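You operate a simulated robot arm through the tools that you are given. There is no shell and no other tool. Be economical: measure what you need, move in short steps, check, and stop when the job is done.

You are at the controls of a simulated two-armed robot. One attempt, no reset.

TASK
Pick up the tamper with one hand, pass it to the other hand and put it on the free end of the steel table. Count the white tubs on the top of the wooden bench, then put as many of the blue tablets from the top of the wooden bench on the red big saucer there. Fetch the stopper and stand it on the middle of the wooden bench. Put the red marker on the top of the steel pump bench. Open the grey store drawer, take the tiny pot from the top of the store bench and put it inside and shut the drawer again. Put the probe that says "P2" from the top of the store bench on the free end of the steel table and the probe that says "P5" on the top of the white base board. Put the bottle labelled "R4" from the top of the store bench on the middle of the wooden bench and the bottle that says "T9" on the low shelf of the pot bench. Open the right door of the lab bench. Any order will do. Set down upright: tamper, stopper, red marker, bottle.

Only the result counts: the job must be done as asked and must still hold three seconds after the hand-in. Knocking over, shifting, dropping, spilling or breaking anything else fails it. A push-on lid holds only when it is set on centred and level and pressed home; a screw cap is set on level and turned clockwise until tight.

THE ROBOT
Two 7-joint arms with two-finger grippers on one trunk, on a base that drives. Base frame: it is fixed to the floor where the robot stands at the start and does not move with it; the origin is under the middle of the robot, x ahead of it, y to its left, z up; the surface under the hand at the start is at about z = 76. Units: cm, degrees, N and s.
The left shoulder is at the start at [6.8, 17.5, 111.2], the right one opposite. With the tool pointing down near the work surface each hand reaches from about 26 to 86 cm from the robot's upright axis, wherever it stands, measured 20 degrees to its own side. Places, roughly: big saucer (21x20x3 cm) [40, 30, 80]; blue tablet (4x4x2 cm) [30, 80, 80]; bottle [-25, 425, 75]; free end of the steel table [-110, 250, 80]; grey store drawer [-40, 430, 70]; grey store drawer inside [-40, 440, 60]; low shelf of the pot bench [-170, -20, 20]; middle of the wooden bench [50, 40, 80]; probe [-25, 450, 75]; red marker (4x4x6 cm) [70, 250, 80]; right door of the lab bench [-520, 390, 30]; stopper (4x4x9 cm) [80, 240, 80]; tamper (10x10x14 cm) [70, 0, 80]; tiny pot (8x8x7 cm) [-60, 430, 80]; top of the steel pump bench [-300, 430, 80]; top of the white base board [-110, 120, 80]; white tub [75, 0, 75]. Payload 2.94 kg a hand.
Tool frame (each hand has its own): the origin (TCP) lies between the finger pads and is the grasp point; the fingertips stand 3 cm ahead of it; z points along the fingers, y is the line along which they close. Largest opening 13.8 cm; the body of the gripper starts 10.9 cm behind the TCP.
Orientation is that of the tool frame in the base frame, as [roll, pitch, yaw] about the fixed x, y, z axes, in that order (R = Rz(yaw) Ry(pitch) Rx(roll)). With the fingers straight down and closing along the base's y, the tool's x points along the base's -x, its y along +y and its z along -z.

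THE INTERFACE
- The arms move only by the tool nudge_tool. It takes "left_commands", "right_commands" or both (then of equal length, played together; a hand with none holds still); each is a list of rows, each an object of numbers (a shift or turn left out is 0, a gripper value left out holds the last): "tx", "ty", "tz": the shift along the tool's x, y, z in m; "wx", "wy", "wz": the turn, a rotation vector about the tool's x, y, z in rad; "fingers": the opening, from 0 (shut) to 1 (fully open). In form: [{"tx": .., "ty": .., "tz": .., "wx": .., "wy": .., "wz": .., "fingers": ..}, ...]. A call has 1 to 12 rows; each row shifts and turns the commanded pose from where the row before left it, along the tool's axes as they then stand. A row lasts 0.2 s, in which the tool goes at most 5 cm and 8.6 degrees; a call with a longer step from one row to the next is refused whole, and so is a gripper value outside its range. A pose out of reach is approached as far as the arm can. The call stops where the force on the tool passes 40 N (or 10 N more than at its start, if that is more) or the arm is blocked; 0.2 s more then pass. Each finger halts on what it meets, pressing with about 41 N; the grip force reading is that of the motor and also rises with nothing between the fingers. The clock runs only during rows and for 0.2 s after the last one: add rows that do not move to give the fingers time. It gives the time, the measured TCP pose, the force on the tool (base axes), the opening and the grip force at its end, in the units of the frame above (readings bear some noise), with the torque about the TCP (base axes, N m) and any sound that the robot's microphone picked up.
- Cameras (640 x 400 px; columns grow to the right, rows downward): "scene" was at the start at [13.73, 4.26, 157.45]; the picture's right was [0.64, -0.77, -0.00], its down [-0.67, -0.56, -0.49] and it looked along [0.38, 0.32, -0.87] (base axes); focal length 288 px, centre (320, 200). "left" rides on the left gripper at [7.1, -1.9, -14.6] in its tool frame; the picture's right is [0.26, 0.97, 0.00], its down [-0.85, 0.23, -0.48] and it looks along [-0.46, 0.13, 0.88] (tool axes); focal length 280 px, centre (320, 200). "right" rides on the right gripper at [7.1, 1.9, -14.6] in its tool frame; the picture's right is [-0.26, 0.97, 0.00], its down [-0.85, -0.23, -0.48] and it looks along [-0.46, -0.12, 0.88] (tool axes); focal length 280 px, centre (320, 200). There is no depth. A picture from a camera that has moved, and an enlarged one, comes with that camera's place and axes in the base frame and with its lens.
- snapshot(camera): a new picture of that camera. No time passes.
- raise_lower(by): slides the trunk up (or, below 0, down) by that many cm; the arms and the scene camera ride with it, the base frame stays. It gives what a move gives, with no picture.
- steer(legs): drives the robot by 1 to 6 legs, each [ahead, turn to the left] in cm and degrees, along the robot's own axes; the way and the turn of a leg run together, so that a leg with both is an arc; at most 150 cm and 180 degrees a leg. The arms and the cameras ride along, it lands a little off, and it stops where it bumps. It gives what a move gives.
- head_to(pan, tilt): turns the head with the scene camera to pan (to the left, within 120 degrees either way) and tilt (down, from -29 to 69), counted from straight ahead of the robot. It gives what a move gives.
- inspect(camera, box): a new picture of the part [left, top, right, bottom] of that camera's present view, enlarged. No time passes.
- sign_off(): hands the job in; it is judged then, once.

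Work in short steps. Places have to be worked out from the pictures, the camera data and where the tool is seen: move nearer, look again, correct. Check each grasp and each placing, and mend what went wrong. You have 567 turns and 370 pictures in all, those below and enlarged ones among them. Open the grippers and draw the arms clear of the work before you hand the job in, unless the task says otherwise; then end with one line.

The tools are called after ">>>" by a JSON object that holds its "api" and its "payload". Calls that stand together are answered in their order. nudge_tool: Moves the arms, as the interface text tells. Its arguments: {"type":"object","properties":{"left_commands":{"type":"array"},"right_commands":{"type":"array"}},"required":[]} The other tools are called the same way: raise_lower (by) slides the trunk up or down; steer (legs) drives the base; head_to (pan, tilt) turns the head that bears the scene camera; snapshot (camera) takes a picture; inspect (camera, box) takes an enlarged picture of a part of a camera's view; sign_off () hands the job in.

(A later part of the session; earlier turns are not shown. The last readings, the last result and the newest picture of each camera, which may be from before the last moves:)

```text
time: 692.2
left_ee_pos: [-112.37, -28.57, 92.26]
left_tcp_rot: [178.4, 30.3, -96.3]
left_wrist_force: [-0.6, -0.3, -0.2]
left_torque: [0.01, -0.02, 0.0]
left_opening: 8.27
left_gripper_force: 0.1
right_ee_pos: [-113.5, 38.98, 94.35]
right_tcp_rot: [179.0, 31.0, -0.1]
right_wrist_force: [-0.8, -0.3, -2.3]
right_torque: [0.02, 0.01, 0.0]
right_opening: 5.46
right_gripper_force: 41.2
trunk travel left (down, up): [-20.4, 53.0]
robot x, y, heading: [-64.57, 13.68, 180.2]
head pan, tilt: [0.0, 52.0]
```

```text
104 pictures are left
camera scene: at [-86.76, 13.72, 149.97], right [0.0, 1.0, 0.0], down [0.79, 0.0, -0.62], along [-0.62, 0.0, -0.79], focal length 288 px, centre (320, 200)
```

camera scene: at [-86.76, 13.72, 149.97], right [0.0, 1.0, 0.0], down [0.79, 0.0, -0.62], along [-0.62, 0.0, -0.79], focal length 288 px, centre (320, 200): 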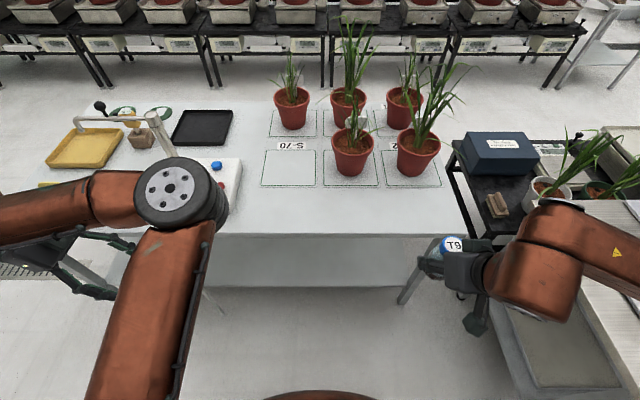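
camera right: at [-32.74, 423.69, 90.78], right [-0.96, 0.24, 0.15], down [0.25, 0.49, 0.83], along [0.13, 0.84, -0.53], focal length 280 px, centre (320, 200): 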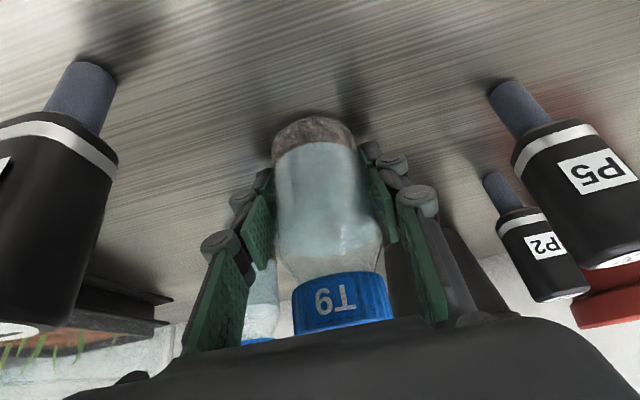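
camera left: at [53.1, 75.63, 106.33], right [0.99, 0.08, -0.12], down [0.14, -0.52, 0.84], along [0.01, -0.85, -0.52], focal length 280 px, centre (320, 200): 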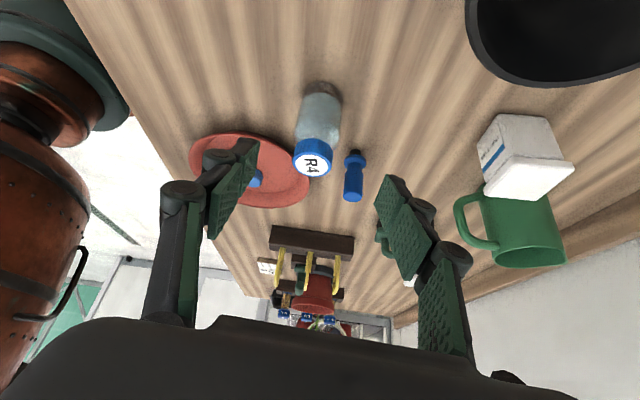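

Now I lower the hand in front of the table.

>>> {"api": "nudge_tool", "payload": {"right_commands": [{"tx": 0.0128, "ty": 0.01, "tz": 0.0249}, {"tx": 0.0128, "ty": 0.01, "tz": 0.0249}, {"tx": 0.0128, "ty": 0.01, "tz": 0.0249}, {"tx": 0.0128, "ty": 0.01, "tz": 0.0249}, {"tx": 0.0128, "ty": 0.01, "tz": 0.0249}, {"tx": 0.0128, "ty": 0.01, "tz": 0.0249}, {"tx": 0.0128, "ty": 0.01, "tz": 0.0249}, {"tx": 0.0128, "ty": 0.01, "tz": 0.0249}, {"tx": 0.0128, "ty": 0.01, "tz": 0.0249}, {"tx": 0.0128, "ty": 0.01, "tz": 0.0249}, {"tx": 0.0128, "ty": 0.01, "tz": 0.0249}, {"tx": 0.0128, "ty": 0.01, "tz": 0.0249}]}}

>>> {"api": "snapshot", "payload": {"camera": "right"}}

>>> {"api": "snapshot", "payload": {"camera": "scene"}}

```text
time: 694.8
left_ee_pos: [-112.44, -28.56, 92.29]
left_tcp_rot: [178.5, 30.3, -96.3]
left_wrist_force: [-0.4, -0.2, 0.3]
left_torque: [-0.02, 0.03, -0.01]
left_opening: 8.29
left_gripper_force: 0.0
right_ee_pos: [-115.63, 26.36, 60.94]
right_tcp_rot: [179.0, 31.0, -0.1]
right_wrist_force: [0.2, 0.3, -2.8]
right_torque: [-0.04, -0.01, -0.02]
right_opening: 5.43
right_gripper_force: 41.3
trunk travel left (down, up): [-20.4, 53.0]
robot x, y, heading: [-64.47, 13.84, 179.9]
head pan, tilt: [0.0, 52.0]
```

```text
103 pictures are left
camera right: at [-102.02, 24.71, 69.77], right [-0.22, -0.96, 0.15], down [-0.48, 0.24, 0.84], along [-0.85, 0.11, -0.52], focal length 280 px, centre (320, 200)
```

right: 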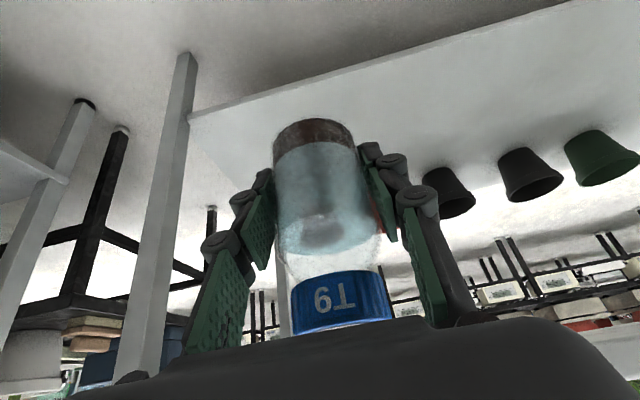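

```text
102 pictures are left
camera scene: at [-86.79, 13.69, 149.96], right [0.0, 1.0, 0.0], down [0.79, 0.0, -0.61], along [-0.61, 0.0, -0.79], focal length 288 px, centre (320, 200)
```

scene: 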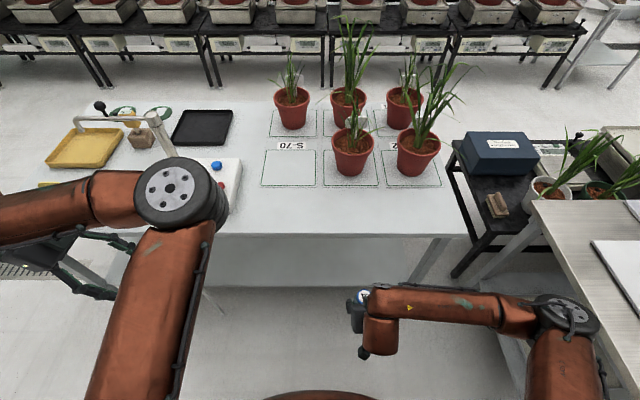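

The shelf front region is empty; pots sit farther back-left. I continue down.

>>> {"api": "nudge_tool", "payload": {"right_commands": [{"tx": 0.0137, "tz": 0.0244}, {"tx": 0.0137, "tz": 0.0244}, {"tx": 0.0137, "tz": 0.0244}, {"tx": 0.0137, "tz": 0.0244}, {"tx": 0.0137, "tz": 0.0244}, {"tx": 0.0137, "tz": 0.0244}, {"tx": 0.0137, "tz": 0.0244}, {"tx": 0.0137, "tz": 0.0244}, {"tx": 0.0137, "tz": 0.0244}, {"tx": 0.0137, "tz": 0.0244}, {}]}}

>>> {"api": "snapshot", "payload": {"camera": "right"}}

>>> {"api": "snapshot", "payload": {"camera": "scene"}}

```text
time: 697.2
left_ee_pos: [-112.39, -28.47, 92.17]
left_tcp_rot: [178.5, 30.2, -96.3]
left_wrist_force: [-0.2, -0.4, 0.1]
left_torque: [-0.02, -0.01, 0.0]
left_opening: 8.28
left_gripper_force: 0.1
right_ee_pos: [-116.43, 25.95, 33.02]
right_tcp_rot: [179.0, 31.1, 0.0]
right_wrist_force: [0.0, -0.4, -2.4]
right_torque: [-0.02, -0.01, 0.01]
right_opening: 5.45
right_gripper_force: 40.9
trunk travel left (down, up): [-20.4, 53.0]
robot x, y, heading: [-65.01, 13.68, 179.6]
head pan, tilt: [0.0, 52.0]
```

```text
101 pictures are left
camera right: at [-102.88, 24.24, 41.82], right [-0.22, -0.96, 0.15], down [-0.48, 0.24, 0.84], along [-0.85, 0.11, -0.52], focal length 280 px, centre (320, 200)
```

right: 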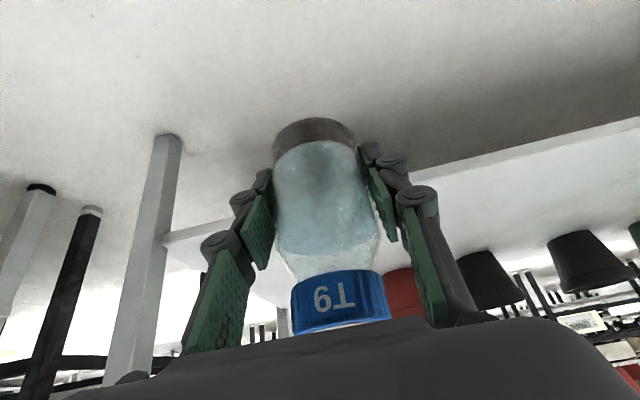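

```text
100 pictures are left
camera scene: at [-86.74, 13.7, 149.97], right [0.0, 1.0, 0.0], down [0.79, 0.0, -0.62], along [-0.62, 0.0, -0.79], focal length 288 px, centre (320, 200)
```

scene: 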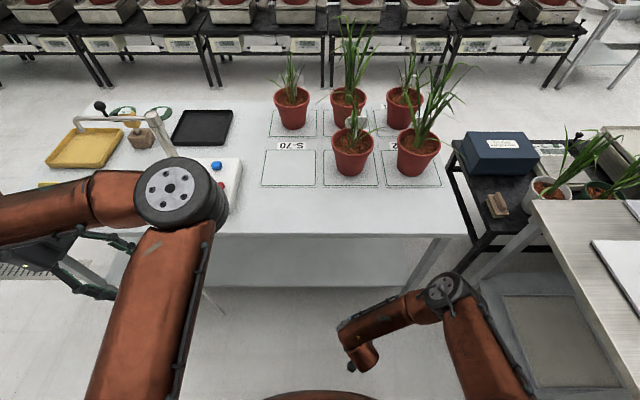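

Reachable. I drive 8 cm closer and then extend the arm under the table top, keeping the bottle above the shelf.

>>> {"api": "steer", "payload": {"legs": [[8, 0]]}}

>>> {"api": "nudge_tool", "payload": {"right_commands": [{"tx": -0.011, "tz": 0.0066}, {"tx": -0.0171, "tz": 0.0103}, {"tx": -0.0171, "tz": 0.0103}, {"tx": -0.0171, "tz": 0.0103}, {"tx": -0.0171, "tz": 0.0103}, {"tx": -0.0171, "tz": 0.0103}, {}]}}

>>> {"api": "snapshot", "payload": {"camera": "right"}}

>>> {"api": "snapshot", "payload": {"camera": "scene"}}

```text
time: 698.3
left_ee_pos: [-121.62, -28.13, 91.8]
left_tcp_rot: [179.1, 30.5, -96.2]
left_wrist_force: [1.3, 1.0, 0.0]
left_torque: [-0.02, 0.11, 0.06]
left_opening: 8.25
left_gripper_force: 0.0
right_ee_pos: [-124.73, 26.06, 32.69]
right_tcp_rot: [178.9, 29.8, -1.2]
right_wrist_force: [0.5, 0.3, -1.4]
right_torque: [-0.07, 0.0, 0.01]
right_opening: 5.44
right_gripper_force: 41.0
trunk travel left (down, up): [-20.4, 53.0]
robot x, y, heading: [-72.88, 13.48, 179.8]
head pan, tilt: [0.0, 52.0]
```

```text
time: 698.6
left_ee_pos: [-111.54, -27.18, 94.84]
left_tcp_rot: [170.8, 30.9, -100.4]
left_wrist_force: [-0.6, -0.3, -1.1]
left_torque: [0.08, -0.04, 0.01]
left_opening: 8.28
left_gripper_force: 0.0
right_ee_pos: [-120.57, 26.74, 36.61]
right_tcp_rot: [-180.0, 33.7, -3.5]
right_wrist_force: [-1.4, 0.7, -3.7]
right_torque: [-0.04, -0.14, 0.0]
right_opening: 5.46
right_gripper_force: 41.2
trunk travel left (down, up): [-20.4, 53.0]
robot x, y, heading: [-72.51, 13.67, -179.9]
head pan, tilt: [0.0, 52.0]
stopped in row 1 (left hand): the arm was blocked; the commanded pose is now the measured one
```

```text
99 pictures are left
camera right: at [-106.66, 24.01, 44.75], right [-0.28, -0.95, 0.15], down [-0.43, 0.26, 0.87], along [-0.86, 0.18, -0.48], focal length 280 px, centre (320, 200)
```

right: 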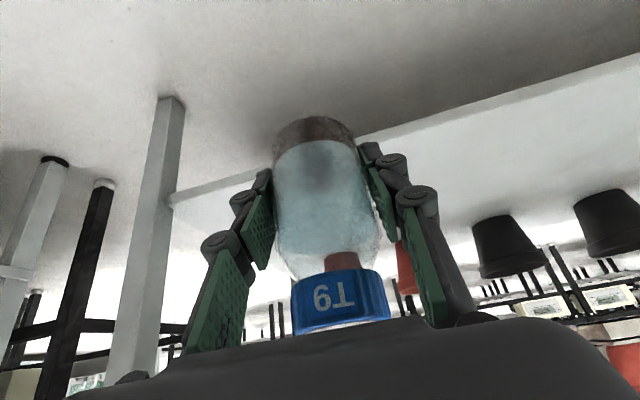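

```text
98 pictures are left
camera scene: at [-101.66, 13.47, 149.56], right [0.0, 1.0, 0.0], down [0.82, 0.0, -0.58], along [-0.58, 0.0, -0.82], focal length 288 px, centre (320, 200)
```

scene: 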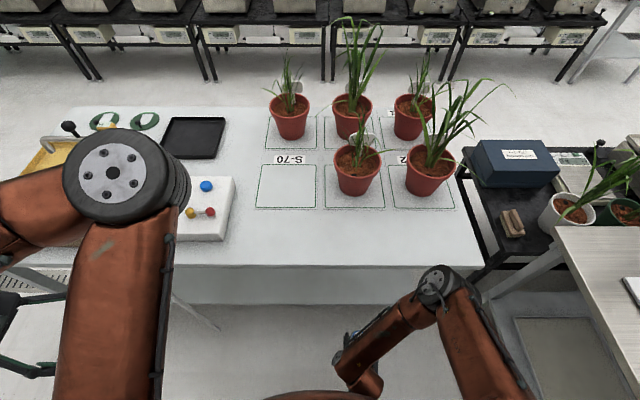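

The body rocked after the stop; I let it settle.

>>> {"api": "head_to", "payload": {"pan": 3, "tilt": 52}}

>>> {"api": "head_to", "payload": {"pan": 0, "tilt": 52}}

>>> {"api": "head_to", "payload": {"pan": 8, "tilt": 52}}

>>> {"api": "head_to", "payload": {"pan": 0, "tilt": 52}}

>>> {"api": "snapshot", "payload": {"camera": "scene"}}

```text
time: 699.3
left_ee_pos: [-113.41, -27.53, 94.4]
left_tcp_rot: [172.6, 30.4, -99.8]
left_wrist_force: [0.4, -0.6, -0.8]
left_torque: [0.01, 0.0, 0.01]
left_opening: 8.25
left_gripper_force: 0.2
right_ee_pos: [-121.91, 26.29, 35.92]
right_tcp_rot: [179.0, 34.2, -2.4]
right_wrist_force: [0.3, 1.4, -1.9]
right_torque: [0.0, -0.03, -0.02]
right_opening: 5.45
right_gripper_force: 40.1
trunk travel left (down, up): [-20.4, 53.0]
robot x, y, heading: [-72.93, 13.72, 180.2]
head pan, tilt: [3.0, 52.0]
```

```text
time: 699.9
left_ee_pos: [-112.0, -27.59, 94.82]
left_tcp_rot: [171.6, 30.3, -100.1]
left_wrist_force: [-1.2, 0.1, -0.3]
left_torque: [0.05, -0.13, -0.07]
left_opening: 8.3
left_gripper_force: 0.1
right_ee_pos: [-121.4, 26.15, 36.45]
right_tcp_rot: [178.9, 34.9, -2.3]
right_wrist_force: [-0.8, -0.7, -3.6]
right_torque: [0.01, -0.02, 0.01]
right_opening: 5.44
right_gripper_force: 41.0
trunk travel left (down, up): [-20.4, 53.0]
robot x, y, heading: [-73.09, 13.5, 180.0]
head pan, tilt: [0.0, 52.0]
```

```text
time: 700.6
left_ee_pos: [-112.25, -27.59, 94.57]
left_tcp_rot: [171.9, 30.3, -99.9]
left_wrist_force: [0.0, -1.1, 0.0]
left_torque: [-0.01, 0.06, 0.01]
left_opening: 8.29
left_gripper_force: 0.0
right_ee_pos: [-121.45, 26.05, 36.26]
right_tcp_rot: [178.9, 34.7, -2.3]
right_wrist_force: [-0.6, 0.0, -2.2]
right_torque: [-0.01, 0.02, -0.01]
right_opening: 5.43
right_gripper_force: 41.0
trunk travel left (down, up): [-20.4, 53.0]
robot x, y, heading: [-72.82, 13.83, 180.1]
head pan, tilt: [8.0, 52.0]
```

```text
time: 701.3
left_ee_pos: [-112.21, -27.56, 94.78]
left_tcp_rot: [171.9, 30.4, -100.0]
left_wrist_force: [0.8, 0.2, -0.8]
left_torque: [0.01, -0.03, -0.01]
left_opening: 8.29
left_gripper_force: 0.1
right_ee_pos: [-121.68, 26.2, 36.33]
right_tcp_rot: [178.8, 34.9, -2.3]
right_wrist_force: [-0.5, 0.5, -2.0]
right_torque: [0.01, 0.01, 0.01]
right_opening: 5.42
right_gripper_force: 40.7
trunk travel left (down, up): [-20.4, 53.0]
robot x, y, heading: [-72.69, 13.48, 180.0]
head pan, tilt: [0.0, 52.0]
```

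```text
97 pictures are left
camera scene: at [-94.88, 13.67, 149.96], right [0.0, 1.0, 0.0], down [0.79, 0.0, -0.62], along [-0.62, 0.0, -0.79], focal length 288 px, centre (320, 200)
```

scene: 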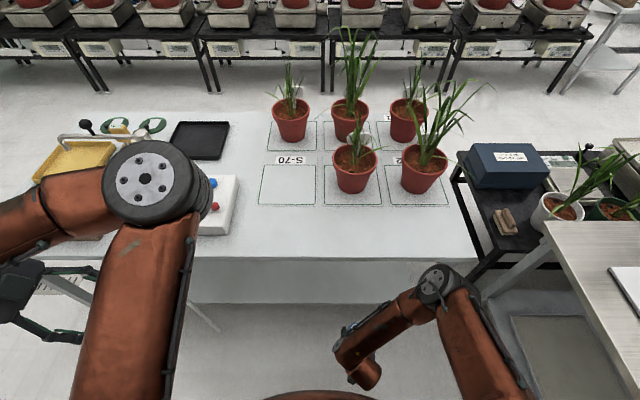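

I back up 4 cm (so the elbow stays lower and in front of the table), settle, then extend slowly.

>>> {"api": "steer", "payload": {"legs": [[-4, 0]]}}

>>> {"api": "head_to", "payload": {"pan": 8, "tilt": 52}}

>>> {"api": "head_to", "payload": {"pan": 0, "tilt": 52}}

>>> {"api": "head_to", "payload": {"pan": 8, "tilt": 52}}

>>> {"api": "nudge_tool", "payload": {"right_commands": [{"tx": -0.0062, "tz": 0.004, "wy": 0.035}, {"tx": -0.0124, "tz": 0.008, "wy": 0.035}, {"tx": -0.0127, "tz": 0.0078}, {"tx": -0.0128, "tz": 0.0077}, {"tx": -0.0128, "tz": 0.0077}, {"tx": -0.0128, "tz": 0.0077}, {"tx": -0.0128, "tz": 0.0077}, {}]}}

>>> {"api": "snapshot", "payload": {"camera": "scene"}}

```text
time: 702.1
left_ee_pos: [-108.71, -27.56, 94.61]
left_tcp_rot: [172.5, 30.4, -99.8]
left_wrist_force: [0.2, 0.2, -1.3]
left_torque: [-0.01, 0.03, 0.01]
left_opening: 8.26
left_gripper_force: 0.0
right_ee_pos: [-117.62, 26.22, 35.94]
right_tcp_rot: [179.0, 34.3, -2.4]
right_wrist_force: [0.3, -0.1, -1.6]
right_torque: [-0.01, 0.0, 0.0]
right_opening: 5.43
right_gripper_force: 41.0
trunk travel left (down, up): [-20.4, 53.0]
robot x, y, heading: [-68.76, 13.78, 179.7]
head pan, tilt: [0.0, 52.0]
```

```text
time: 702.8
left_ee_pos: [-107.87, -27.59, 94.81]
left_tcp_rot: [171.7, 30.3, -100.3]
left_wrist_force: [-0.1, -0.3, -1.7]
left_torque: [0.03, -0.01, -0.02]
left_opening: 8.29
left_gripper_force: 0.0
right_ee_pos: [-117.32, 26.24, 36.34]
right_tcp_rot: [178.9, 34.8, -2.5]
right_wrist_force: [-0.2, -0.3, -3.4]
right_torque: [0.0, 0.03, 0.0]
right_opening: 5.44
right_gripper_force: 41.3
trunk travel left (down, up): [-20.4, 53.0]
robot x, y, heading: [-69.0, 13.68, 180.0]
head pan, tilt: [8.0, 52.0]
```

```text
time: 703.5
left_ee_pos: [-107.79, -27.6, 94.76]
left_tcp_rot: [171.6, 30.4, -100.2]
left_wrist_force: [-0.9, 0.5, 0.3]
left_torque: [0.02, -0.03, -0.02]
left_opening: 8.28
left_gripper_force: 0.0
right_ee_pos: [-117.21, 26.23, 36.39]
right_tcp_rot: [179.1, 35.0, -2.4]
right_wrist_force: [-0.3, -0.3, -2.9]
right_torque: [-0.01, -0.02, -0.04]
right_opening: 5.44
right_gripper_force: 40.3
trunk travel left (down, up): [-20.4, 53.0]
robot x, y, heading: [-68.95, 13.82, 179.8]
head pan, tilt: [0.0, 52.0]
```

```text
time: 704.2
left_ee_pos: [-107.89, -27.59, 94.87]
left_tcp_rot: [171.6, 30.2, -100.2]
left_wrist_force: [0.1, -0.2, 0.4]
left_torque: [-0.03, 0.01, 0.0]
left_opening: 8.29
left_gripper_force: 0.0
right_ee_pos: [-117.29, 26.27, 36.24]
right_tcp_rot: [179.1, 34.9, -2.5]
right_wrist_force: [0.0, 0.4, -2.0]
right_torque: [0.02, 0.0, 0.04]
right_opening: 5.43
right_gripper_force: 40.7
trunk travel left (down, up): [-20.4, 53.0]
robot x, y, heading: [-68.71, 13.88, 180.0]
head pan, tilt: [8.0, 52.0]
```

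```text
time: 706.0
left_ee_pos: [-107.82, -27.59, 94.8]
left_tcp_rot: [171.6, 30.3, -100.2]
left_wrist_force: [-0.5, 0.1, -0.4]
left_torque: [0.0, 0.0, -0.02]
left_opening: 8.25
left_gripper_force: 0.1
right_ee_pos: [-127.04, 26.55, 36.48]
right_tcp_rot: [179.0, 31.0, -2.4]
right_wrist_force: [-0.1, -0.6, -2.8]
right_torque: [0.0, -0.01, 0.01]
right_opening: 5.44
right_gripper_force: 40.7
trunk travel left (down, up): [-20.4, 53.0]
robot x, y, heading: [-68.87, 13.57, 180.0]
head pan, tilt: [8.0, 52.0]
```

```text
96 pictures are left
camera scene: at [-90.75, 12.66, 149.97], right [-0.14, 0.99, 0.0], down [0.78, 0.11, -0.62], along [-0.61, -0.08, -0.79], focal length 288 px, centre (320, 200)
```

scene: 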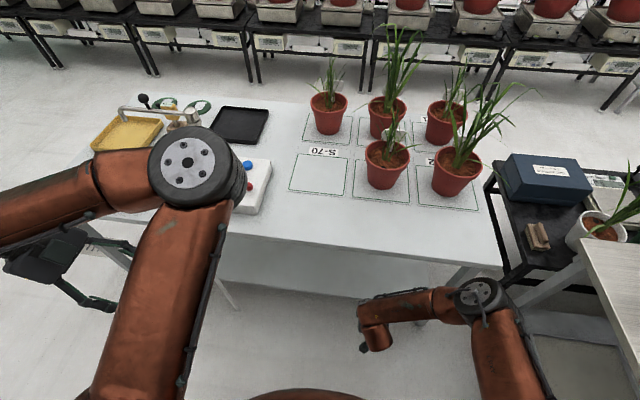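

Good. I continue under the table.

>>> {"api": "nudge_tool", "payload": {"right_commands": [{"tx": -0.0112, "tz": 0.0114}, {"tx": -0.0112, "tz": 0.0114}, {"tx": -0.0112, "tz": 0.0114}, {"tx": -0.0112, "tz": 0.0114}, {"tx": -0.0112, "tz": 0.0114}, {"tx": -0.0112, "tz": 0.0114}, {"tx": -0.0112, "tz": 0.0114}, {"tx": -0.0112, "tz": 0.0114}, {}]}}

>>> {"api": "snapshot", "payload": {"camera": "scene"}}

>>> {"api": "snapshot", "payload": {"camera": "right"}}

```text
time: 708.0
left_ee_pos: [-107.82, -27.61, 94.79]
left_tcp_rot: [171.6, 30.3, -100.2]
left_wrist_force: [0.3, 0.3, -0.6]
left_torque: [-0.01, -0.03, -0.01]
left_opening: 8.3
left_gripper_force: 0.1
right_ee_pos: [-139.29, 26.9, 33.32]
right_tcp_rot: [178.8, 31.0, -2.3]
right_wrist_force: [0.5, -0.1, -2.2]
right_torque: [0.01, 0.0, -0.01]
right_opening: 5.41
right_gripper_force: 41.1
trunk travel left (down, up): [-20.4, 53.0]
robot x, y, heading: [-68.53, 13.69, 179.9]
head pan, tilt: [8.0, 52.0]
```

```text
95 pictures are left
camera scene: at [-90.75, 12.66, 149.97], right [-0.14, 0.99, 0.0], down [0.78, 0.11, -0.62], along [-0.61, -0.08, -0.79], focal length 288 px, centre (320, 200)
```

scene: 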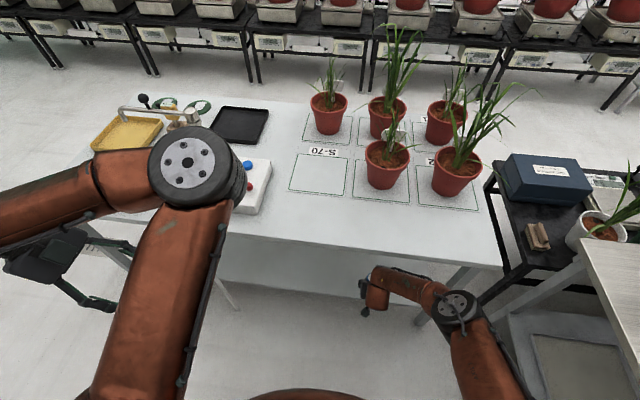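

```text
94 pictures are left
camera right: at [-125.78, 24.77, 42.13], right [-0.25, -0.96, 0.15], down [-0.47, 0.26, 0.84], along [-0.84, 0.14, -0.52], focal length 280 px, centre (320, 200)
```

right: 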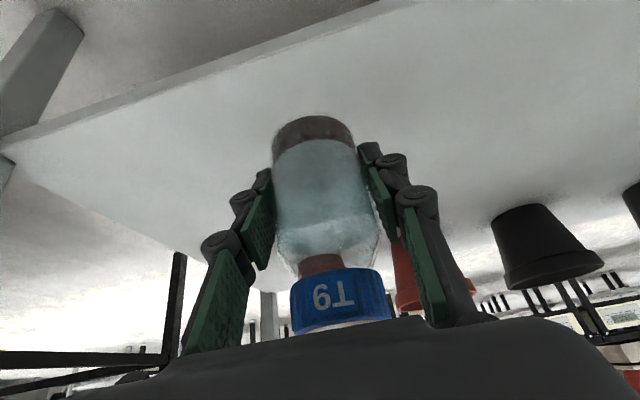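

The bottle is just past the shelf's edge; I go 5 cm further in, then lower.

>>> {"api": "nudge_tool", "payload": {"right_commands": [{"tx": -0.0128, "tz": 0.0077}, {"tx": -0.0128, "tz": 0.0077}, {"tx": -0.0128, "tz": 0.0077}, {"tx": -0.0065, "tz": 0.0039}, {}, {"tx": 0.0052, "tz": 0.0086}, {"tx": 0.0077, "tz": 0.0129}, {"tx": 0.0077, "tz": 0.0129}, {}]}}

>>> {"api": "snapshot", "payload": {"camera": "right"}}

```text
time: 710.0
left_ee_pos: [-107.83, -27.6, 94.8]
left_tcp_rot: [171.6, 30.3, -100.2]
left_wrist_force: [-0.4, -0.5, -0.6]
left_torque: [0.02, 0.02, 0.01]
left_opening: 8.28
left_gripper_force: 0.1
right_ee_pos: [-143.47, 26.91, 30.42]
right_tcp_rot: [179.0, 31.0, -2.5]
right_wrist_force: [-0.5, 0.7, -2.2]
right_torque: [-0.01, 0.01, 0.02]
right_opening: 5.44
right_gripper_force: 40.8
right hand out of reach, approached as far as the arm can: row 7, 8
trunk travel left (down, up): [-20.4, 53.0]
robot x, y, heading: [-68.3, 13.61, 179.9]
head pan, tilt: [8.0, 52.0]
```

```text
93 pictures are left
camera right: at [-129.95, 24.67, 39.4], right [-0.26, -0.96, 0.15], down [-0.47, 0.26, 0.84], along [-0.84, 0.14, -0.52], focal length 280 px, centre (320, 200)
```

right: 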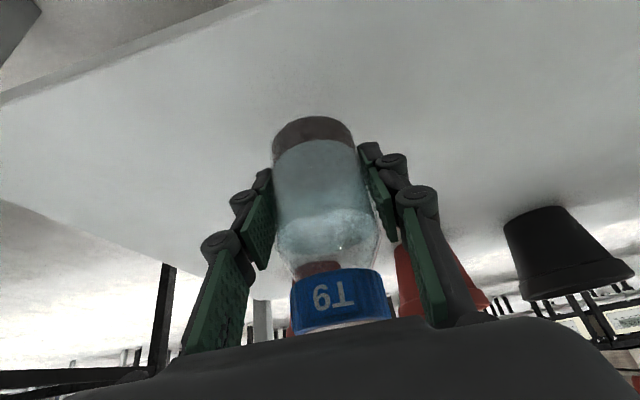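

I lower the trunk gently to bring the bottle down onto the shelf.

>>> {"api": "raise_lower", "payload": {"by": -3}}

>>> {"api": "snapshot", "payload": {"camera": "right"}}

```text
time: 710.8
left_ee_pos: [-107.98, -27.53, 91.94]
left_tcp_rot: [171.7, 30.3, -100.2]
left_wrist_force: [-0.7, 1.1, -0.5]
left_torque: [-0.02, 0.01, 0.01]
left_opening: 8.28
left_gripper_force: 0.0
right_ee_pos: [-143.7, 26.88, 27.46]
right_tcp_rot: [179.0, 30.9, -2.4]
right_wrist_force: [-0.4, -0.8, -3.2]
right_torque: [-0.01, 0.03, 0.04]
right_opening: 5.44
right_gripper_force: 41.0
trunk travel left (down, up): [-17.4, 56.0]
robot x, y, heading: [-68.67, 13.86, 179.7]
head pan, tilt: [8.0, 52.0]
```

```text
92 pictures are left
camera right: at [-130.21, 24.7, 36.35], right [-0.26, -0.95, 0.15], down [-0.48, 0.26, 0.84], along [-0.84, 0.14, -0.52], focal length 280 px, centre (320, 200)
```

right: 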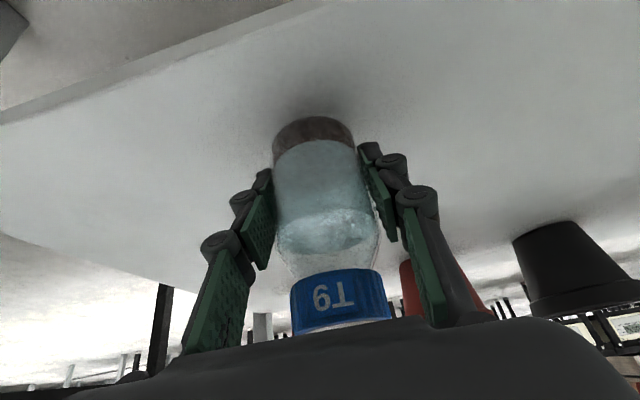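

>>> {"api": "raise_lower", "payload": {"by": -1}}

>>> {"api": "raise_lower", "payload": {"by": -0.6}}

>>> {"api": "raise_lower", "payload": {"by": -0.5}}

>>> {"api": "raise_lower", "payload": {"by": -0.4}}

>>> {"api": "snapshot", "payload": {"camera": "right"}}

```text
time: 711.4
left_ee_pos: [-108.17, -27.67, 90.81]
left_tcp_rot: [171.9, 30.3, -100.1]
left_wrist_force: [0.7, 0.2, 0.5]
left_torque: [-0.03, 0.05, -0.01]
left_opening: 8.25
left_gripper_force: 0.1
right_ee_pos: [-143.77, 26.88, 26.21]
right_tcp_rot: [178.9, 30.7, -2.5]
right_wrist_force: [-0.1, 0.8, -2.9]
right_torque: [-0.03, 0.04, 0.02]
right_opening: 5.44
right_gripper_force: 41.1
trunk travel left (down, up): [-16.4, 57.0]
robot x, y, heading: [-68.73, 13.48, 179.9]
head pan, tilt: [8.0, 52.0]
```

```text
time: 711.9
left_ee_pos: [-107.84, -27.62, 90.21]
left_tcp_rot: [171.6, 30.2, -100.2]
left_wrist_force: [-0.3, 0.2, -0.8]
left_torque: [0.04, -0.04, -0.04]
left_opening: 8.28
left_gripper_force: 0.1
right_ee_pos: [-143.44, 26.98, 25.9]
right_tcp_rot: [178.9, 31.0, -2.3]
right_wrist_force: [-1.0, -0.2, -3.3]
right_torque: [0.02, 0.0, 0.02]
right_opening: 5.46
right_gripper_force: 41.2
trunk travel left (down, up): [-15.8, 57.6]
robot x, y, heading: [-68.57, 13.65, 179.9]
head pan, tilt: [8.0, 52.0]
```

```text
time: 712.4
left_ee_pos: [-107.78, -27.62, 89.99]
left_tcp_rot: [171.6, 30.2, -100.2]
left_wrist_force: [0.0, -0.5, 0.4]
left_torque: [-0.03, -0.01, -0.03]
left_opening: 8.29
left_gripper_force: 0.0
right_ee_pos: [-143.65, 26.97, 25.68]
right_tcp_rot: [179.0, 31.2, -2.4]
right_wrist_force: [2.5, 1.2, 19.9]
right_torque: [0.56, -0.32, -0.11]
right_opening: 5.43
right_gripper_force: 40.9
trunk travel left (down, up): [-15.3, 58.1]
robot x, y, heading: [-68.67, 13.77, 179.9]
head pan, tilt: [8.0, 52.0]
```

```text
time: 713.0
left_ee_pos: [-107.68, -27.66, 89.46]
left_tcp_rot: [171.4, 30.3, -100.4]
left_wrist_force: [0.3, -0.3, -0.3]
left_torque: [-0.02, -0.02, 0.01]
left_opening: 8.28
left_gripper_force: 0.1
right_ee_pos: [-143.79, 26.88, 25.46]
right_tcp_rot: [178.9, 31.5, -2.3]
right_wrist_force: [-4.4, 1.7, 27.4]
right_torque: [0.37, 0.1, -0.12]
right_opening: 5.45
right_gripper_force: 40.8
trunk travel left (down, up): [-14.9, 58.5]
robot x, y, heading: [-68.66, 14.0, 179.9]
head pan, tilt: [8.0, 52.0]
```

```text
91 pictures are left
camera right: at [-130.19, 24.72, 34.25], right [-0.25, -0.96, 0.15], down [-0.47, 0.26, 0.84], along [-0.85, 0.14, -0.51], focal length 280 px, centre (320, 200)
```

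right: 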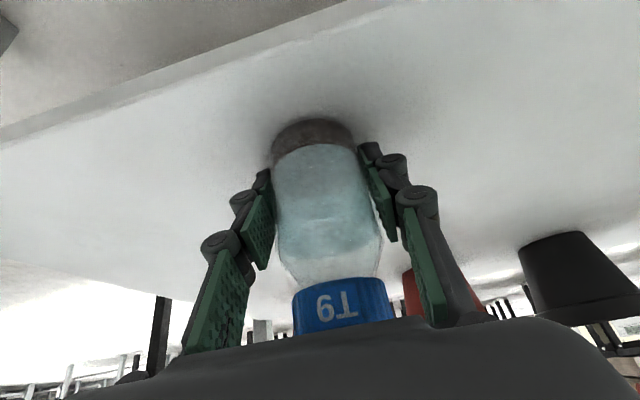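

Contact. Release and withdraw along the fingers.

>>> {"api": "raise_lower", "payload": {"by": 0.3}}

>>> {"api": "nudge_tool", "payload": {"right_commands": [{"fingers": 0.62}, {}, {}, {}, {}]}}

>>> {"api": "snapshot", "payload": {"camera": "right"}}

```text
time: 713.5
left_ee_pos: [-107.7, -27.56, 89.56]
left_tcp_rot: [171.4, 30.3, -100.3]
left_wrist_force: [0.3, 0.1, 0.4]
left_torque: [-0.01, -0.01, 0.01]
left_opening: 8.3
left_gripper_force: 0.1
right_ee_pos: [-143.45, 26.84, 25.37]
right_tcp_rot: [179.1, 31.1, -2.4]
right_wrist_force: [-3.2, 0.9, 19.4]
right_torque: [0.31, 0.6, 0.06]
right_opening: 5.43
right_gripper_force: 41.4
trunk travel left (down, up): [-15.2, 58.2]
robot x, y, heading: [-68.78, 14.04, 180.1]
head pan, tilt: [8.0, 52.0]
```

```text
time: 714.7
left_ee_pos: [-107.85, -27.55, 89.68]
left_tcp_rot: [171.6, 30.3, -100.3]
left_wrist_force: [0.4, 0.0, -0.3]
left_torque: [0.01, 0.0, 0.02]
left_opening: 8.25
left_gripper_force: 0.0
right_ee_pos: [-143.45, 26.99, 25.4]
right_tcp_rot: [179.0, 31.0, -2.4]
right_wrist_force: [0.1, 0.2, -0.9]
right_torque: [-0.01, 0.01, -0.03]
right_opening: 8.54
right_gripper_force: 0.0
trunk travel left (down, up): [-15.2, 58.2]
robot x, y, heading: [-68.71, 14.0, 179.8]
head pan, tilt: [8.0, 52.0]
```

```text
90 pictures are left
camera right: at [-129.96, 24.7, 34.21], right [-0.26, -0.96, 0.15], down [-0.47, 0.26, 0.84], along [-0.84, 0.14, -0.52], focal length 280 px, centre (320, 200)
```

right: 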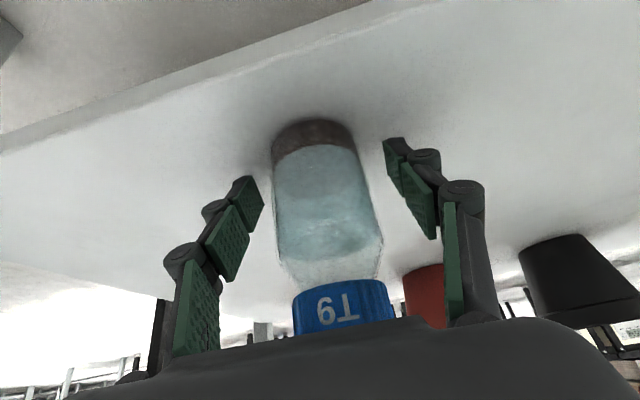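

T9 stands on the shelf. Withdraw.

>>> {"api": "nudge_tool", "payload": {"right_commands": [{"tz": -0.015}, {"tz": -0.02}, {"tz": -0.02}, {"tz": -0.02}, {"tz": -0.02}, {"tz": -0.02}, {"tz": -0.02}, {"tx": 0.017, "tz": -0.01}, {"tx": 0.017, "tz": -0.01}, {"tx": 0.017, "tz": -0.01}, {"tx": 0.017, "tz": -0.01}, {}]}}

>>> {"api": "snapshot", "payload": {"camera": "right"}}

```text
time: 717.3
left_ee_pos: [-107.86, -27.56, 89.66]
left_tcp_rot: [171.7, 30.3, -100.2]
left_wrist_force: [0.4, -0.2, 0.5]
left_torque: [0.01, -0.01, 0.04]
left_opening: 8.27
left_gripper_force: 0.0
right_ee_pos: [-128.68, 26.6, 36.79]
right_tcp_rot: [179.0, 31.0, -2.4]
right_wrist_force: [0.5, 0.4, -0.4]
right_torque: [0.06, 0.02, -0.01]
right_opening: 8.55
right_gripper_force: 0.1
trunk travel left (down, up): [-15.2, 58.2]
robot x, y, heading: [-68.78, 13.83, 179.9]
head pan, tilt: [8.0, 52.0]
```

```text
89 pictures are left
camera right: at [-115.22, 24.45, 45.73], right [-0.26, -0.96, 0.15], down [-0.47, 0.26, 0.84], along [-0.84, 0.14, -0.52], focal length 280 px, centre (320, 200)
```

right: 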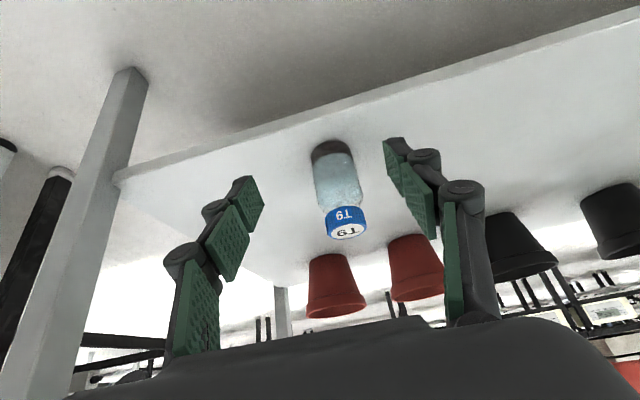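

T9 stands well on the low shelf. I pull the hand clear, raise, and return to the store bench for the probes.

>>> {"api": "nudge_tool", "payload": {"right_commands": [{"tx": 0.017, "tz": -0.01}, {"tx": 0.017, "tz": -0.01}, {"tx": 0.017, "tz": -0.01}, {"tx": 0.017, "tz": -0.01}, {"tx": 0.017, "tz": -0.01}, {"tx": 0.017, "tz": -0.01}, {}]}}

>>> {"api": "raise_lower", "payload": {"by": 14}}

>>> {"api": "nudge_tool", "payload": {"right_commands": [{"tx": -0.015, "tz": -0.026}, {"tx": -0.015, "tz": -0.026}, {"tx": -0.015, "tz": -0.026}, {"tx": -0.015, "tz": -0.026}, {"tx": -0.015, "tz": -0.026}, {"tx": -0.015, "tz": -0.026}, {"tx": -0.015, "tz": -0.026}, {"tx": -0.015, "tz": -0.026}, {"tx": -0.015, "tz": -0.026}, {"tx": -0.015, "tz": -0.026}, {"tx": -0.015, "tz": -0.026}, {"tx": -0.015, "tz": -0.026}]}}

>>> {"api": "nudge_tool", "payload": {"right_commands": [{"tx": -0.015, "tz": -0.026}, {"tx": -0.015, "tz": -0.026}, {"tx": -0.015, "tz": -0.026}, {"tx": -0.015, "tz": -0.026}, {"wy": 0.13}, {"wy": 0.13}, {"wy": 0.13}, {"wy": 0.13}, {"ty": -0.03}, {"ty": -0.03}, {"ty": -0.03}, {}]}}

>>> {"api": "raise_lower", "payload": {"by": 4}}

>>> {"api": "snapshot", "payload": {"camera": "scene"}}

```text
time: 718.9
left_ee_pos: [-107.85, -27.59, 89.62]
left_tcp_rot: [171.6, 30.3, -100.2]
left_wrist_force: [-0.2, -0.5, 0.2]
left_torque: [-0.01, 0.0, 0.01]
left_opening: 8.29
left_gripper_force: 0.0
right_ee_pos: [-116.85, 26.25, 36.63]
right_tcp_rot: [178.8, 31.0, -2.4]
right_wrist_force: [-0.1, 0.6, 0.3]
right_torque: [-0.03, 0.02, 0.0]
right_opening: 8.55
right_gripper_force: 0.1
trunk travel left (down, up): [-15.2, 58.2]
robot x, y, heading: [-68.48, 13.78, 179.7]
head pan, tilt: [8.0, 52.0]
```

```text
time: 720.6
left_ee_pos: [-107.83, -27.72, 103.69]
left_tcp_rot: [171.7, 30.2, -100.2]
left_wrist_force: [-0.6, 0.5, -0.9]
left_torque: [0.01, -0.07, -0.03]
left_opening: 8.29
left_gripper_force: 0.1
right_ee_pos: [-116.74, 26.27, 50.59]
right_tcp_rot: [179.0, 30.9, -2.2]
right_wrist_force: [0.0, -0.1, -0.7]
right_torque: [0.02, -0.01, 0.01]
right_opening: 8.56
right_gripper_force: 0.1
trunk travel left (down, up): [-29.2, 44.2]
robot x, y, heading: [-68.83, 13.47, 180.1]
head pan, tilt: [8.0, 52.0]
```

```text
time: 723.2
left_ee_pos: [-107.83, -27.58, 103.69]
left_tcp_rot: [171.7, 30.2, -100.3]
left_wrist_force: [0.0, 0.3, 0.1]
left_torque: [-0.03, 0.0, 0.0]
left_opening: 8.3
left_gripper_force: 0.0
right_ee_pos: [-115.97, 26.77, 86.9]
right_tcp_rot: [178.8, 31.0, -2.3]
right_wrist_force: [0.3, 0.7, 0.3]
right_torque: [0.03, 0.01, -0.02]
right_opening: 8.56
right_gripper_force: 0.1
trunk travel left (down, up): [-29.2, 44.2]
robot x, y, heading: [-68.98, 13.63, 179.7]
head pan, tilt: [8.0, 52.0]
```

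```text
time: 725.8
left_ee_pos: [-107.82, -27.54, 103.52]
left_tcp_rot: [171.5, 30.4, -100.2]
left_wrist_force: [0.3, -0.2, 0.2]
left_torque: [0.0, 0.03, 0.02]
left_opening: 8.27
left_gripper_force: 0.0
right_ee_pos: [-115.61, 35.88, 98.52]
right_tcp_rot: [179.1, 1.2, -1.8]
right_wrist_force: [-0.1, 0.2, -0.7]
right_torque: [0.02, -0.02, 0.0]
right_opening: 8.56
right_gripper_force: 0.0
trunk travel left (down, up): [-29.2, 44.2]
robot x, y, heading: [-68.73, 13.73, 180.0]
head pan, tilt: [8.0, 52.0]
```

```text
time: 726.6
left_ee_pos: [-107.83, -27.47, 107.63]
left_tcp_rot: [171.7, 30.2, -100.3]
left_wrist_force: [0.1, 0.1, -0.4]
left_torque: [0.02, 0.01, -0.03]
left_opening: 8.28
left_gripper_force: 0.2
right_ee_pos: [-115.58, 35.93, 102.61]
right_tcp_rot: [179.0, 1.2, -1.8]
right_wrist_force: [-0.4, 0.0, 0.0]
right_torque: [-0.03, -0.04, 0.0]
right_opening: 8.56
right_gripper_force: 0.0
trunk travel left (down, up): [-33.2, 40.2]
robot x, y, heading: [-68.79, 13.88, 179.9]
head pan, tilt: [8.0, 52.0]
```

```text
88 pictures are left
camera scene: at [-81.81, 12.65, 163.27], right [-0.14, 0.99, 0.0], down [0.78, 0.11, -0.61], along [-0.61, -0.08, -0.79], focal length 288 px, centre (320, 200)
```

scene: 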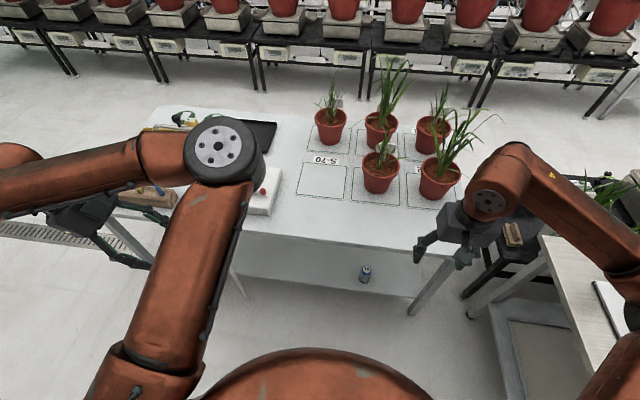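

T9 is visible on the low shelf. I drive to the store bench.

>>> {"api": "steer", "payload": {"legs": [[-27, 0]]}}

>>> {"api": "head_to", "payload": {"pan": 0, "tilt": 40}}

>>> {"api": "head_to", "payload": {"pan": 0, "tilt": 45}}

>>> {"api": "steer", "payload": {"legs": [[0, -90]]}}

>>> {"api": "steer", "payload": {"legs": [[145, 0]]}}

>>> {"api": "steer", "payload": {"legs": [[145, 0]]}}

>>> {"api": "steer", "payload": {"legs": [[50, 0]]}}

>>> {"api": "snapshot", "payload": {"camera": "scene"}}

```text
time: 728.5
left_ee_pos: [-80.49, -27.57, 107.68]
left_tcp_rot: [171.5, 30.1, -100.4]
left_wrist_force: [0.5, -0.1, -0.1]
left_torque: [-0.01, -0.01, 0.03]
left_opening: 8.29
left_gripper_force: 0.1
right_ee_pos: [-88.14, 36.04, 102.68]
right_tcp_rot: [179.0, 1.3, -2.1]
right_wrist_force: [-0.6, -0.6, 0.3]
right_torque: [0.0, 0.05, -0.01]
right_opening: 8.56
right_gripper_force: 0.0
trunk travel left (down, up): [-33.2, 40.2]
robot x, y, heading: [-41.2, 13.41, 179.8]
head pan, tilt: [8.0, 52.0]
```

```text
time: 729.2
left_ee_pos: [-80.58, -27.67, 107.56]
left_tcp_rot: [171.7, 30.3, -100.4]
left_wrist_force: [0.9, -0.3, 0.0]
left_torque: [-0.01, 0.0, 0.03]
left_opening: 8.28
left_gripper_force: 0.1
right_ee_pos: [-88.27, 35.95, 102.5]
right_tcp_rot: [179.0, 1.3, -2.0]
right_wrist_force: [-0.3, 0.2, -0.2]
right_torque: [-0.02, -0.02, -0.01]
right_opening: 8.56
right_gripper_force: 0.1
trunk travel left (down, up): [-33.2, 40.2]
robot x, y, heading: [-41.24, 13.68, 179.9]
head pan, tilt: [0.0, 40.0]
```

```text
time: 729.9
left_ee_pos: [-80.57, -27.53, 107.65]
left_tcp_rot: [171.6, 30.2, -100.4]
left_wrist_force: [0.2, 0.3, -0.5]
left_torque: [-0.01, 0.02, -0.01]
left_opening: 8.27
left_gripper_force: 0.0
right_ee_pos: [-88.36, 35.92, 102.57]
right_tcp_rot: [179.1, 1.2, -1.9]
right_wrist_force: [-0.2, 0.0, -0.1]
right_torque: [-0.03, 0.04, 0.0]
right_opening: 8.55
right_gripper_force: 0.0
trunk travel left (down, up): [-33.2, 40.2]
robot x, y, heading: [-41.27, 13.7, 179.9]
head pan, tilt: [0.0, 45.0]
```

```text
time: 734.2
left_ee_pos: [-82.03, 53.37, 107.8]
left_tcp_rot: [171.6, 30.3, 168.9]
left_wrist_force: [-0.4, 0.0, 0.3]
left_torque: [-0.01, 0.03, 0.01]
left_opening: 8.3
left_gripper_force: 0.1
right_ee_pos: [-18.33, 60.18, 102.57]
right_tcp_rot: [179.0, 1.2, -92.8]
right_wrist_force: [0.2, -0.1, -0.6]
right_torque: [-0.03, -0.01, -0.01]
right_opening: 8.58
right_gripper_force: 0.1
trunk travel left (down, up): [-33.2, 40.2]
robot x, y, heading: [-41.19, 13.81, 89.0]
head pan, tilt: [0.0, 45.0]
```

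```text
time: 741.5
left_ee_pos: [-77.81, 201.54, 107.71]
left_tcp_rot: [171.6, 30.3, 168.1]
left_wrist_force: [0.7, -0.3, -0.5]
left_torque: [0.0, 0.02, -0.05]
left_opening: 8.3
left_gripper_force: 0.2
right_ee_pos: [-14.12, 207.47, 102.6]
right_tcp_rot: [179.1, 1.3, -93.4]
right_wrist_force: [-0.2, 0.8, -0.6]
right_torque: [-0.02, -0.03, -0.02]
right_opening: 8.59
right_gripper_force: 0.1
trunk travel left (down, up): [-33.2, 40.2]
robot x, y, heading: [-37.71, 161.39, 88.2]
head pan, tilt: [0.0, 45.0]
```

```text
time: 748.6
left_ee_pos: [-71.7, 345.8, 107.57]
left_tcp_rot: [171.6, 30.1, 167.3]
left_wrist_force: [-0.4, -0.2, 0.8]
left_torque: [0.05, -0.01, 0.0]
left_opening: 8.26
left_gripper_force: 0.0
right_ee_pos: [-7.93, 350.96, 102.59]
right_tcp_rot: [179.1, 1.2, -94.4]
right_wrist_force: [0.5, 0.5, 0.1]
right_torque: [0.02, 0.01, -0.01]
right_opening: 8.53
right_gripper_force: 0.1
trunk travel left (down, up): [-33.2, 40.2]
robot x, y, heading: [-32.37, 304.83, 87.4]
head pan, tilt: [0.0, 45.0]
```

```text
time: 751.6
left_ee_pos: [-68.62, 396.44, 107.58]
left_tcp_rot: [171.7, 30.2, 166.5]
left_wrist_force: [-0.1, 0.7, 0.8]
left_torque: [-0.03, 0.0, -0.02]
left_opening: 8.29
left_gripper_force: 0.0
right_ee_pos: [-4.78, 400.71, 102.61]
right_tcp_rot: [179.1, 1.1, -95.0]
right_wrist_force: [-0.9, 1.3, -0.7]
right_torque: [-0.06, -0.01, 0.03]
right_opening: 8.55
right_gripper_force: 0.1
trunk travel left (down, up): [-33.2, 40.2]
robot x, y, heading: [-29.87, 354.7, 86.5]
head pan, tilt: [0.0, 45.0]
```

```text
87 pictures are left
camera scene: at [-28.77, 368.86, 164.24], right [1.0, -0.06, 0.0], down [-0.04, -0.71, -0.71], along [0.04, 0.71, -0.71], focal length 288 px, centre (320, 200)
```

scene: 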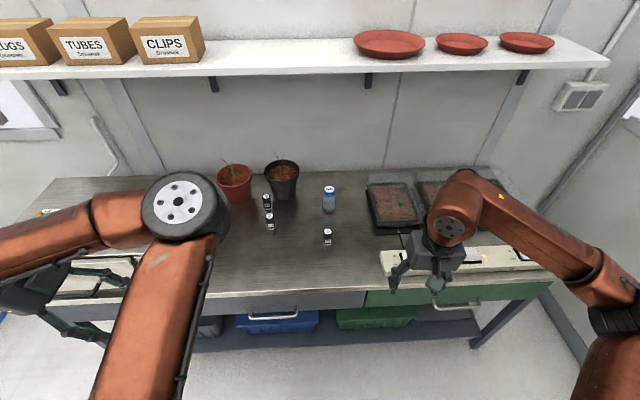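

P5 ≈(−43.5,440.5), P2 ≈(−45.5,451.5). The right hand will take P5 first. I reposition to (−56,372).

>>> {"api": "steer", "payload": {"legs": [[0, 60]]}}

>>> {"api": "steer", "payload": {"legs": [[31, 0]]}}

>>> {"api": "steer", "payload": {"legs": [[0, -57]]}}

>>> {"api": "nudge_tool", "payload": {"right_commands": [{"wy": -0.1, "fingers": 0.45}, {"wy": -0.1}, {"wy": -0.1}, {"wy": -0.1}, {"ty": 0.02}, {"ty": 0.03}, {"ty": 0.03}, {}]}}

>>> {"api": "snapshot", "payload": {"camera": "right"}}

>>> {"api": "snapshot", "payload": {"camera": "scene"}}

```text
time: 754.6
left_ee_pos: [-85.29, 342.72, 107.56]
left_tcp_rot: [171.5, 30.4, -134.4]
left_wrist_force: [0.2, -0.7, -0.9]
left_torque: [0.02, -0.05, 0.02]
left_opening: 8.26
left_gripper_force: 0.0
right_ee_pos: [-56.15, 399.8, 102.58]
right_tcp_rot: [179.1, 1.2, -35.8]
right_wrist_force: [-0.5, 0.1, 0.0]
right_torque: [0.02, -0.03, 0.05]
right_opening: 8.56
right_gripper_force: 0.2
trunk travel left (down, up): [-33.2, 40.2]
robot x, y, heading: [-29.14, 354.74, 146.1]
head pan, tilt: [0.0, 45.0]
```

```text
time: 756.7
left_ee_pos: [-110.69, 359.89, 107.66]
left_tcp_rot: [171.6, 30.4, -134.1]
left_wrist_force: [-0.1, 0.4, 0.3]
left_torque: [-0.01, -0.06, -0.01]
left_opening: 8.29
left_gripper_force: 0.1
right_ee_pos: [-81.93, 417.03, 102.46]
right_tcp_rot: [179.1, 1.0, -35.6]
right_wrist_force: [0.0, -0.3, -0.9]
right_torque: [-0.03, -0.05, 0.02]
right_opening: 8.54
right_gripper_force: 0.0
trunk travel left (down, up): [-33.2, 40.2]
robot x, y, heading: [-54.75, 372.47, 146.0]
head pan, tilt: [0.0, 45.0]
```

```text
time: 759.6
left_ee_pos: [-95.75, 411.91, 107.68]
left_tcp_rot: [171.6, 30.2, 168.9]
left_wrist_force: [-0.2, 0.3, 0.5]
left_torque: [0.04, 0.04, -0.02]
left_opening: 8.27
left_gripper_force: 0.1
right_ee_pos: [-32.24, 418.84, 102.61]
right_tcp_rot: [179.1, 1.2, -92.7]
right_wrist_force: [0.1, 0.5, -0.2]
right_torque: [-0.03, 0.02, -0.03]
right_opening: 8.54
right_gripper_force: 0.1
trunk travel left (down, up): [-33.2, 40.2]
robot x, y, heading: [-55.1, 372.04, 89.0]
head pan, tilt: [0.0, 45.0]
```

```text
time: 761.4
left_ee_pos: [-95.7, 411.94, 107.64]
left_tcp_rot: [171.6, 30.1, 168.9]
left_wrist_force: [-0.4, 0.2, -0.6]
left_torque: [0.02, 0.05, 0.01]
left_opening: 8.28
left_gripper_force: 0.1
right_ee_pos: [-40.14, 419.29, 102.67]
right_tcp_rot: [179.0, 24.1, -93.2]
right_wrist_force: [-1.0, -0.4, -0.1]
right_torque: [0.01, 0.06, 0.01]
right_opening: 6.21
right_gripper_force: 0.1
trunk travel left (down, up): [-33.2, 40.2]
robot x, y, heading: [-55.33, 371.97, 88.9]
head pan, tilt: [0.0, 45.0]
```

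```text
86 pictures are left
camera right: at [-42.5, 406.97, 113.16], right [-0.95, 0.28, 0.12], down [0.27, 0.57, 0.78], along [0.15, 0.77, -0.62], focal length 280 px, centre (320, 200)
```

right: 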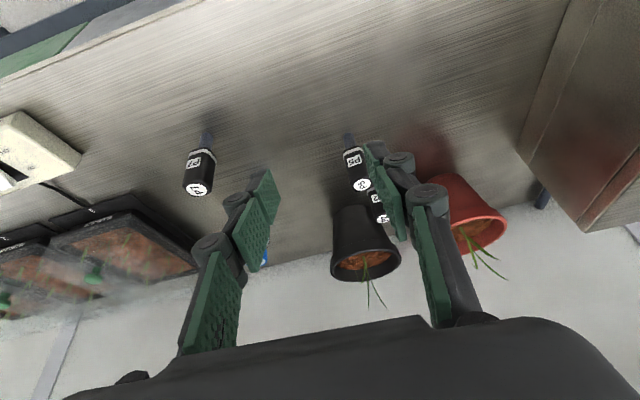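

```text
85 pictures are left
camera scene: at [-54.72, 385.98, 164.26], right [1.0, -0.02, 0.0], down [-0.01, -0.71, -0.71], along [0.01, 0.71, -0.71], focal length 288 px, centre (320, 200)
```

scene: 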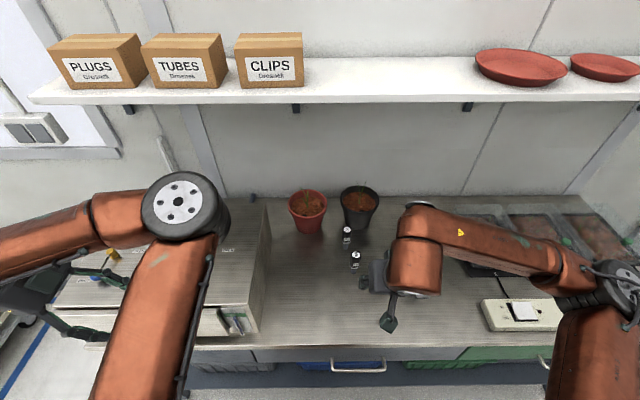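

P5 near (−42.6,438.5). I go to a pre-grasp point.

>>> {"api": "nudge_tool", "payload": {"right_commands": [{"tx": -0.0206, "ty": 0.0064, "tz": 0.02}, {"tx": -0.0206, "ty": 0.0064, "tz": 0.02}, {"tx": -0.0206, "ty": 0.0064, "tz": 0.02}, {"tx": -0.0206, "ty": 0.0064, "tz": 0.02}, {"tx": -0.0206, "ty": 0.0064, "tz": 0.02}, {}]}}

>>> {"api": "snapshot", "payload": {"camera": "right"}}

```text
time: 762.8
left_ee_pos: [-95.72, 411.88, 107.72]
left_tcp_rot: [171.6, 30.2, 168.9]
left_wrist_force: [-0.1, 0.0, -0.9]
left_torque: [0.02, 0.06, 0.03]
left_opening: 8.29
left_gripper_force: 0.0
right_ee_pos: [-42.77, 433.02, 98.11]
right_tcp_rot: [179.0, 24.2, -93.0]
right_wrist_force: [-0.6, 0.0, 0.8]
right_torque: [0.01, 0.0, -0.01]
right_opening: 6.22
right_gripper_force: 0.0
trunk travel left (down, up): [-33.2, 40.2]
robot x, y, heading: [-54.89, 371.87, 89.1]
head pan, tilt: [0.0, 45.0]
```

```text
84 pictures are left
camera right: at [-45.18, 420.71, 108.51], right [-0.95, 0.28, 0.12], down [0.27, 0.57, 0.78], along [0.15, 0.77, -0.62], focal length 280 px, centre (320, 200)
```

right: 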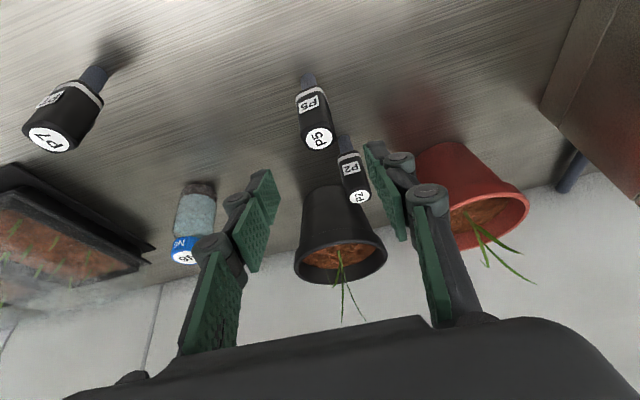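

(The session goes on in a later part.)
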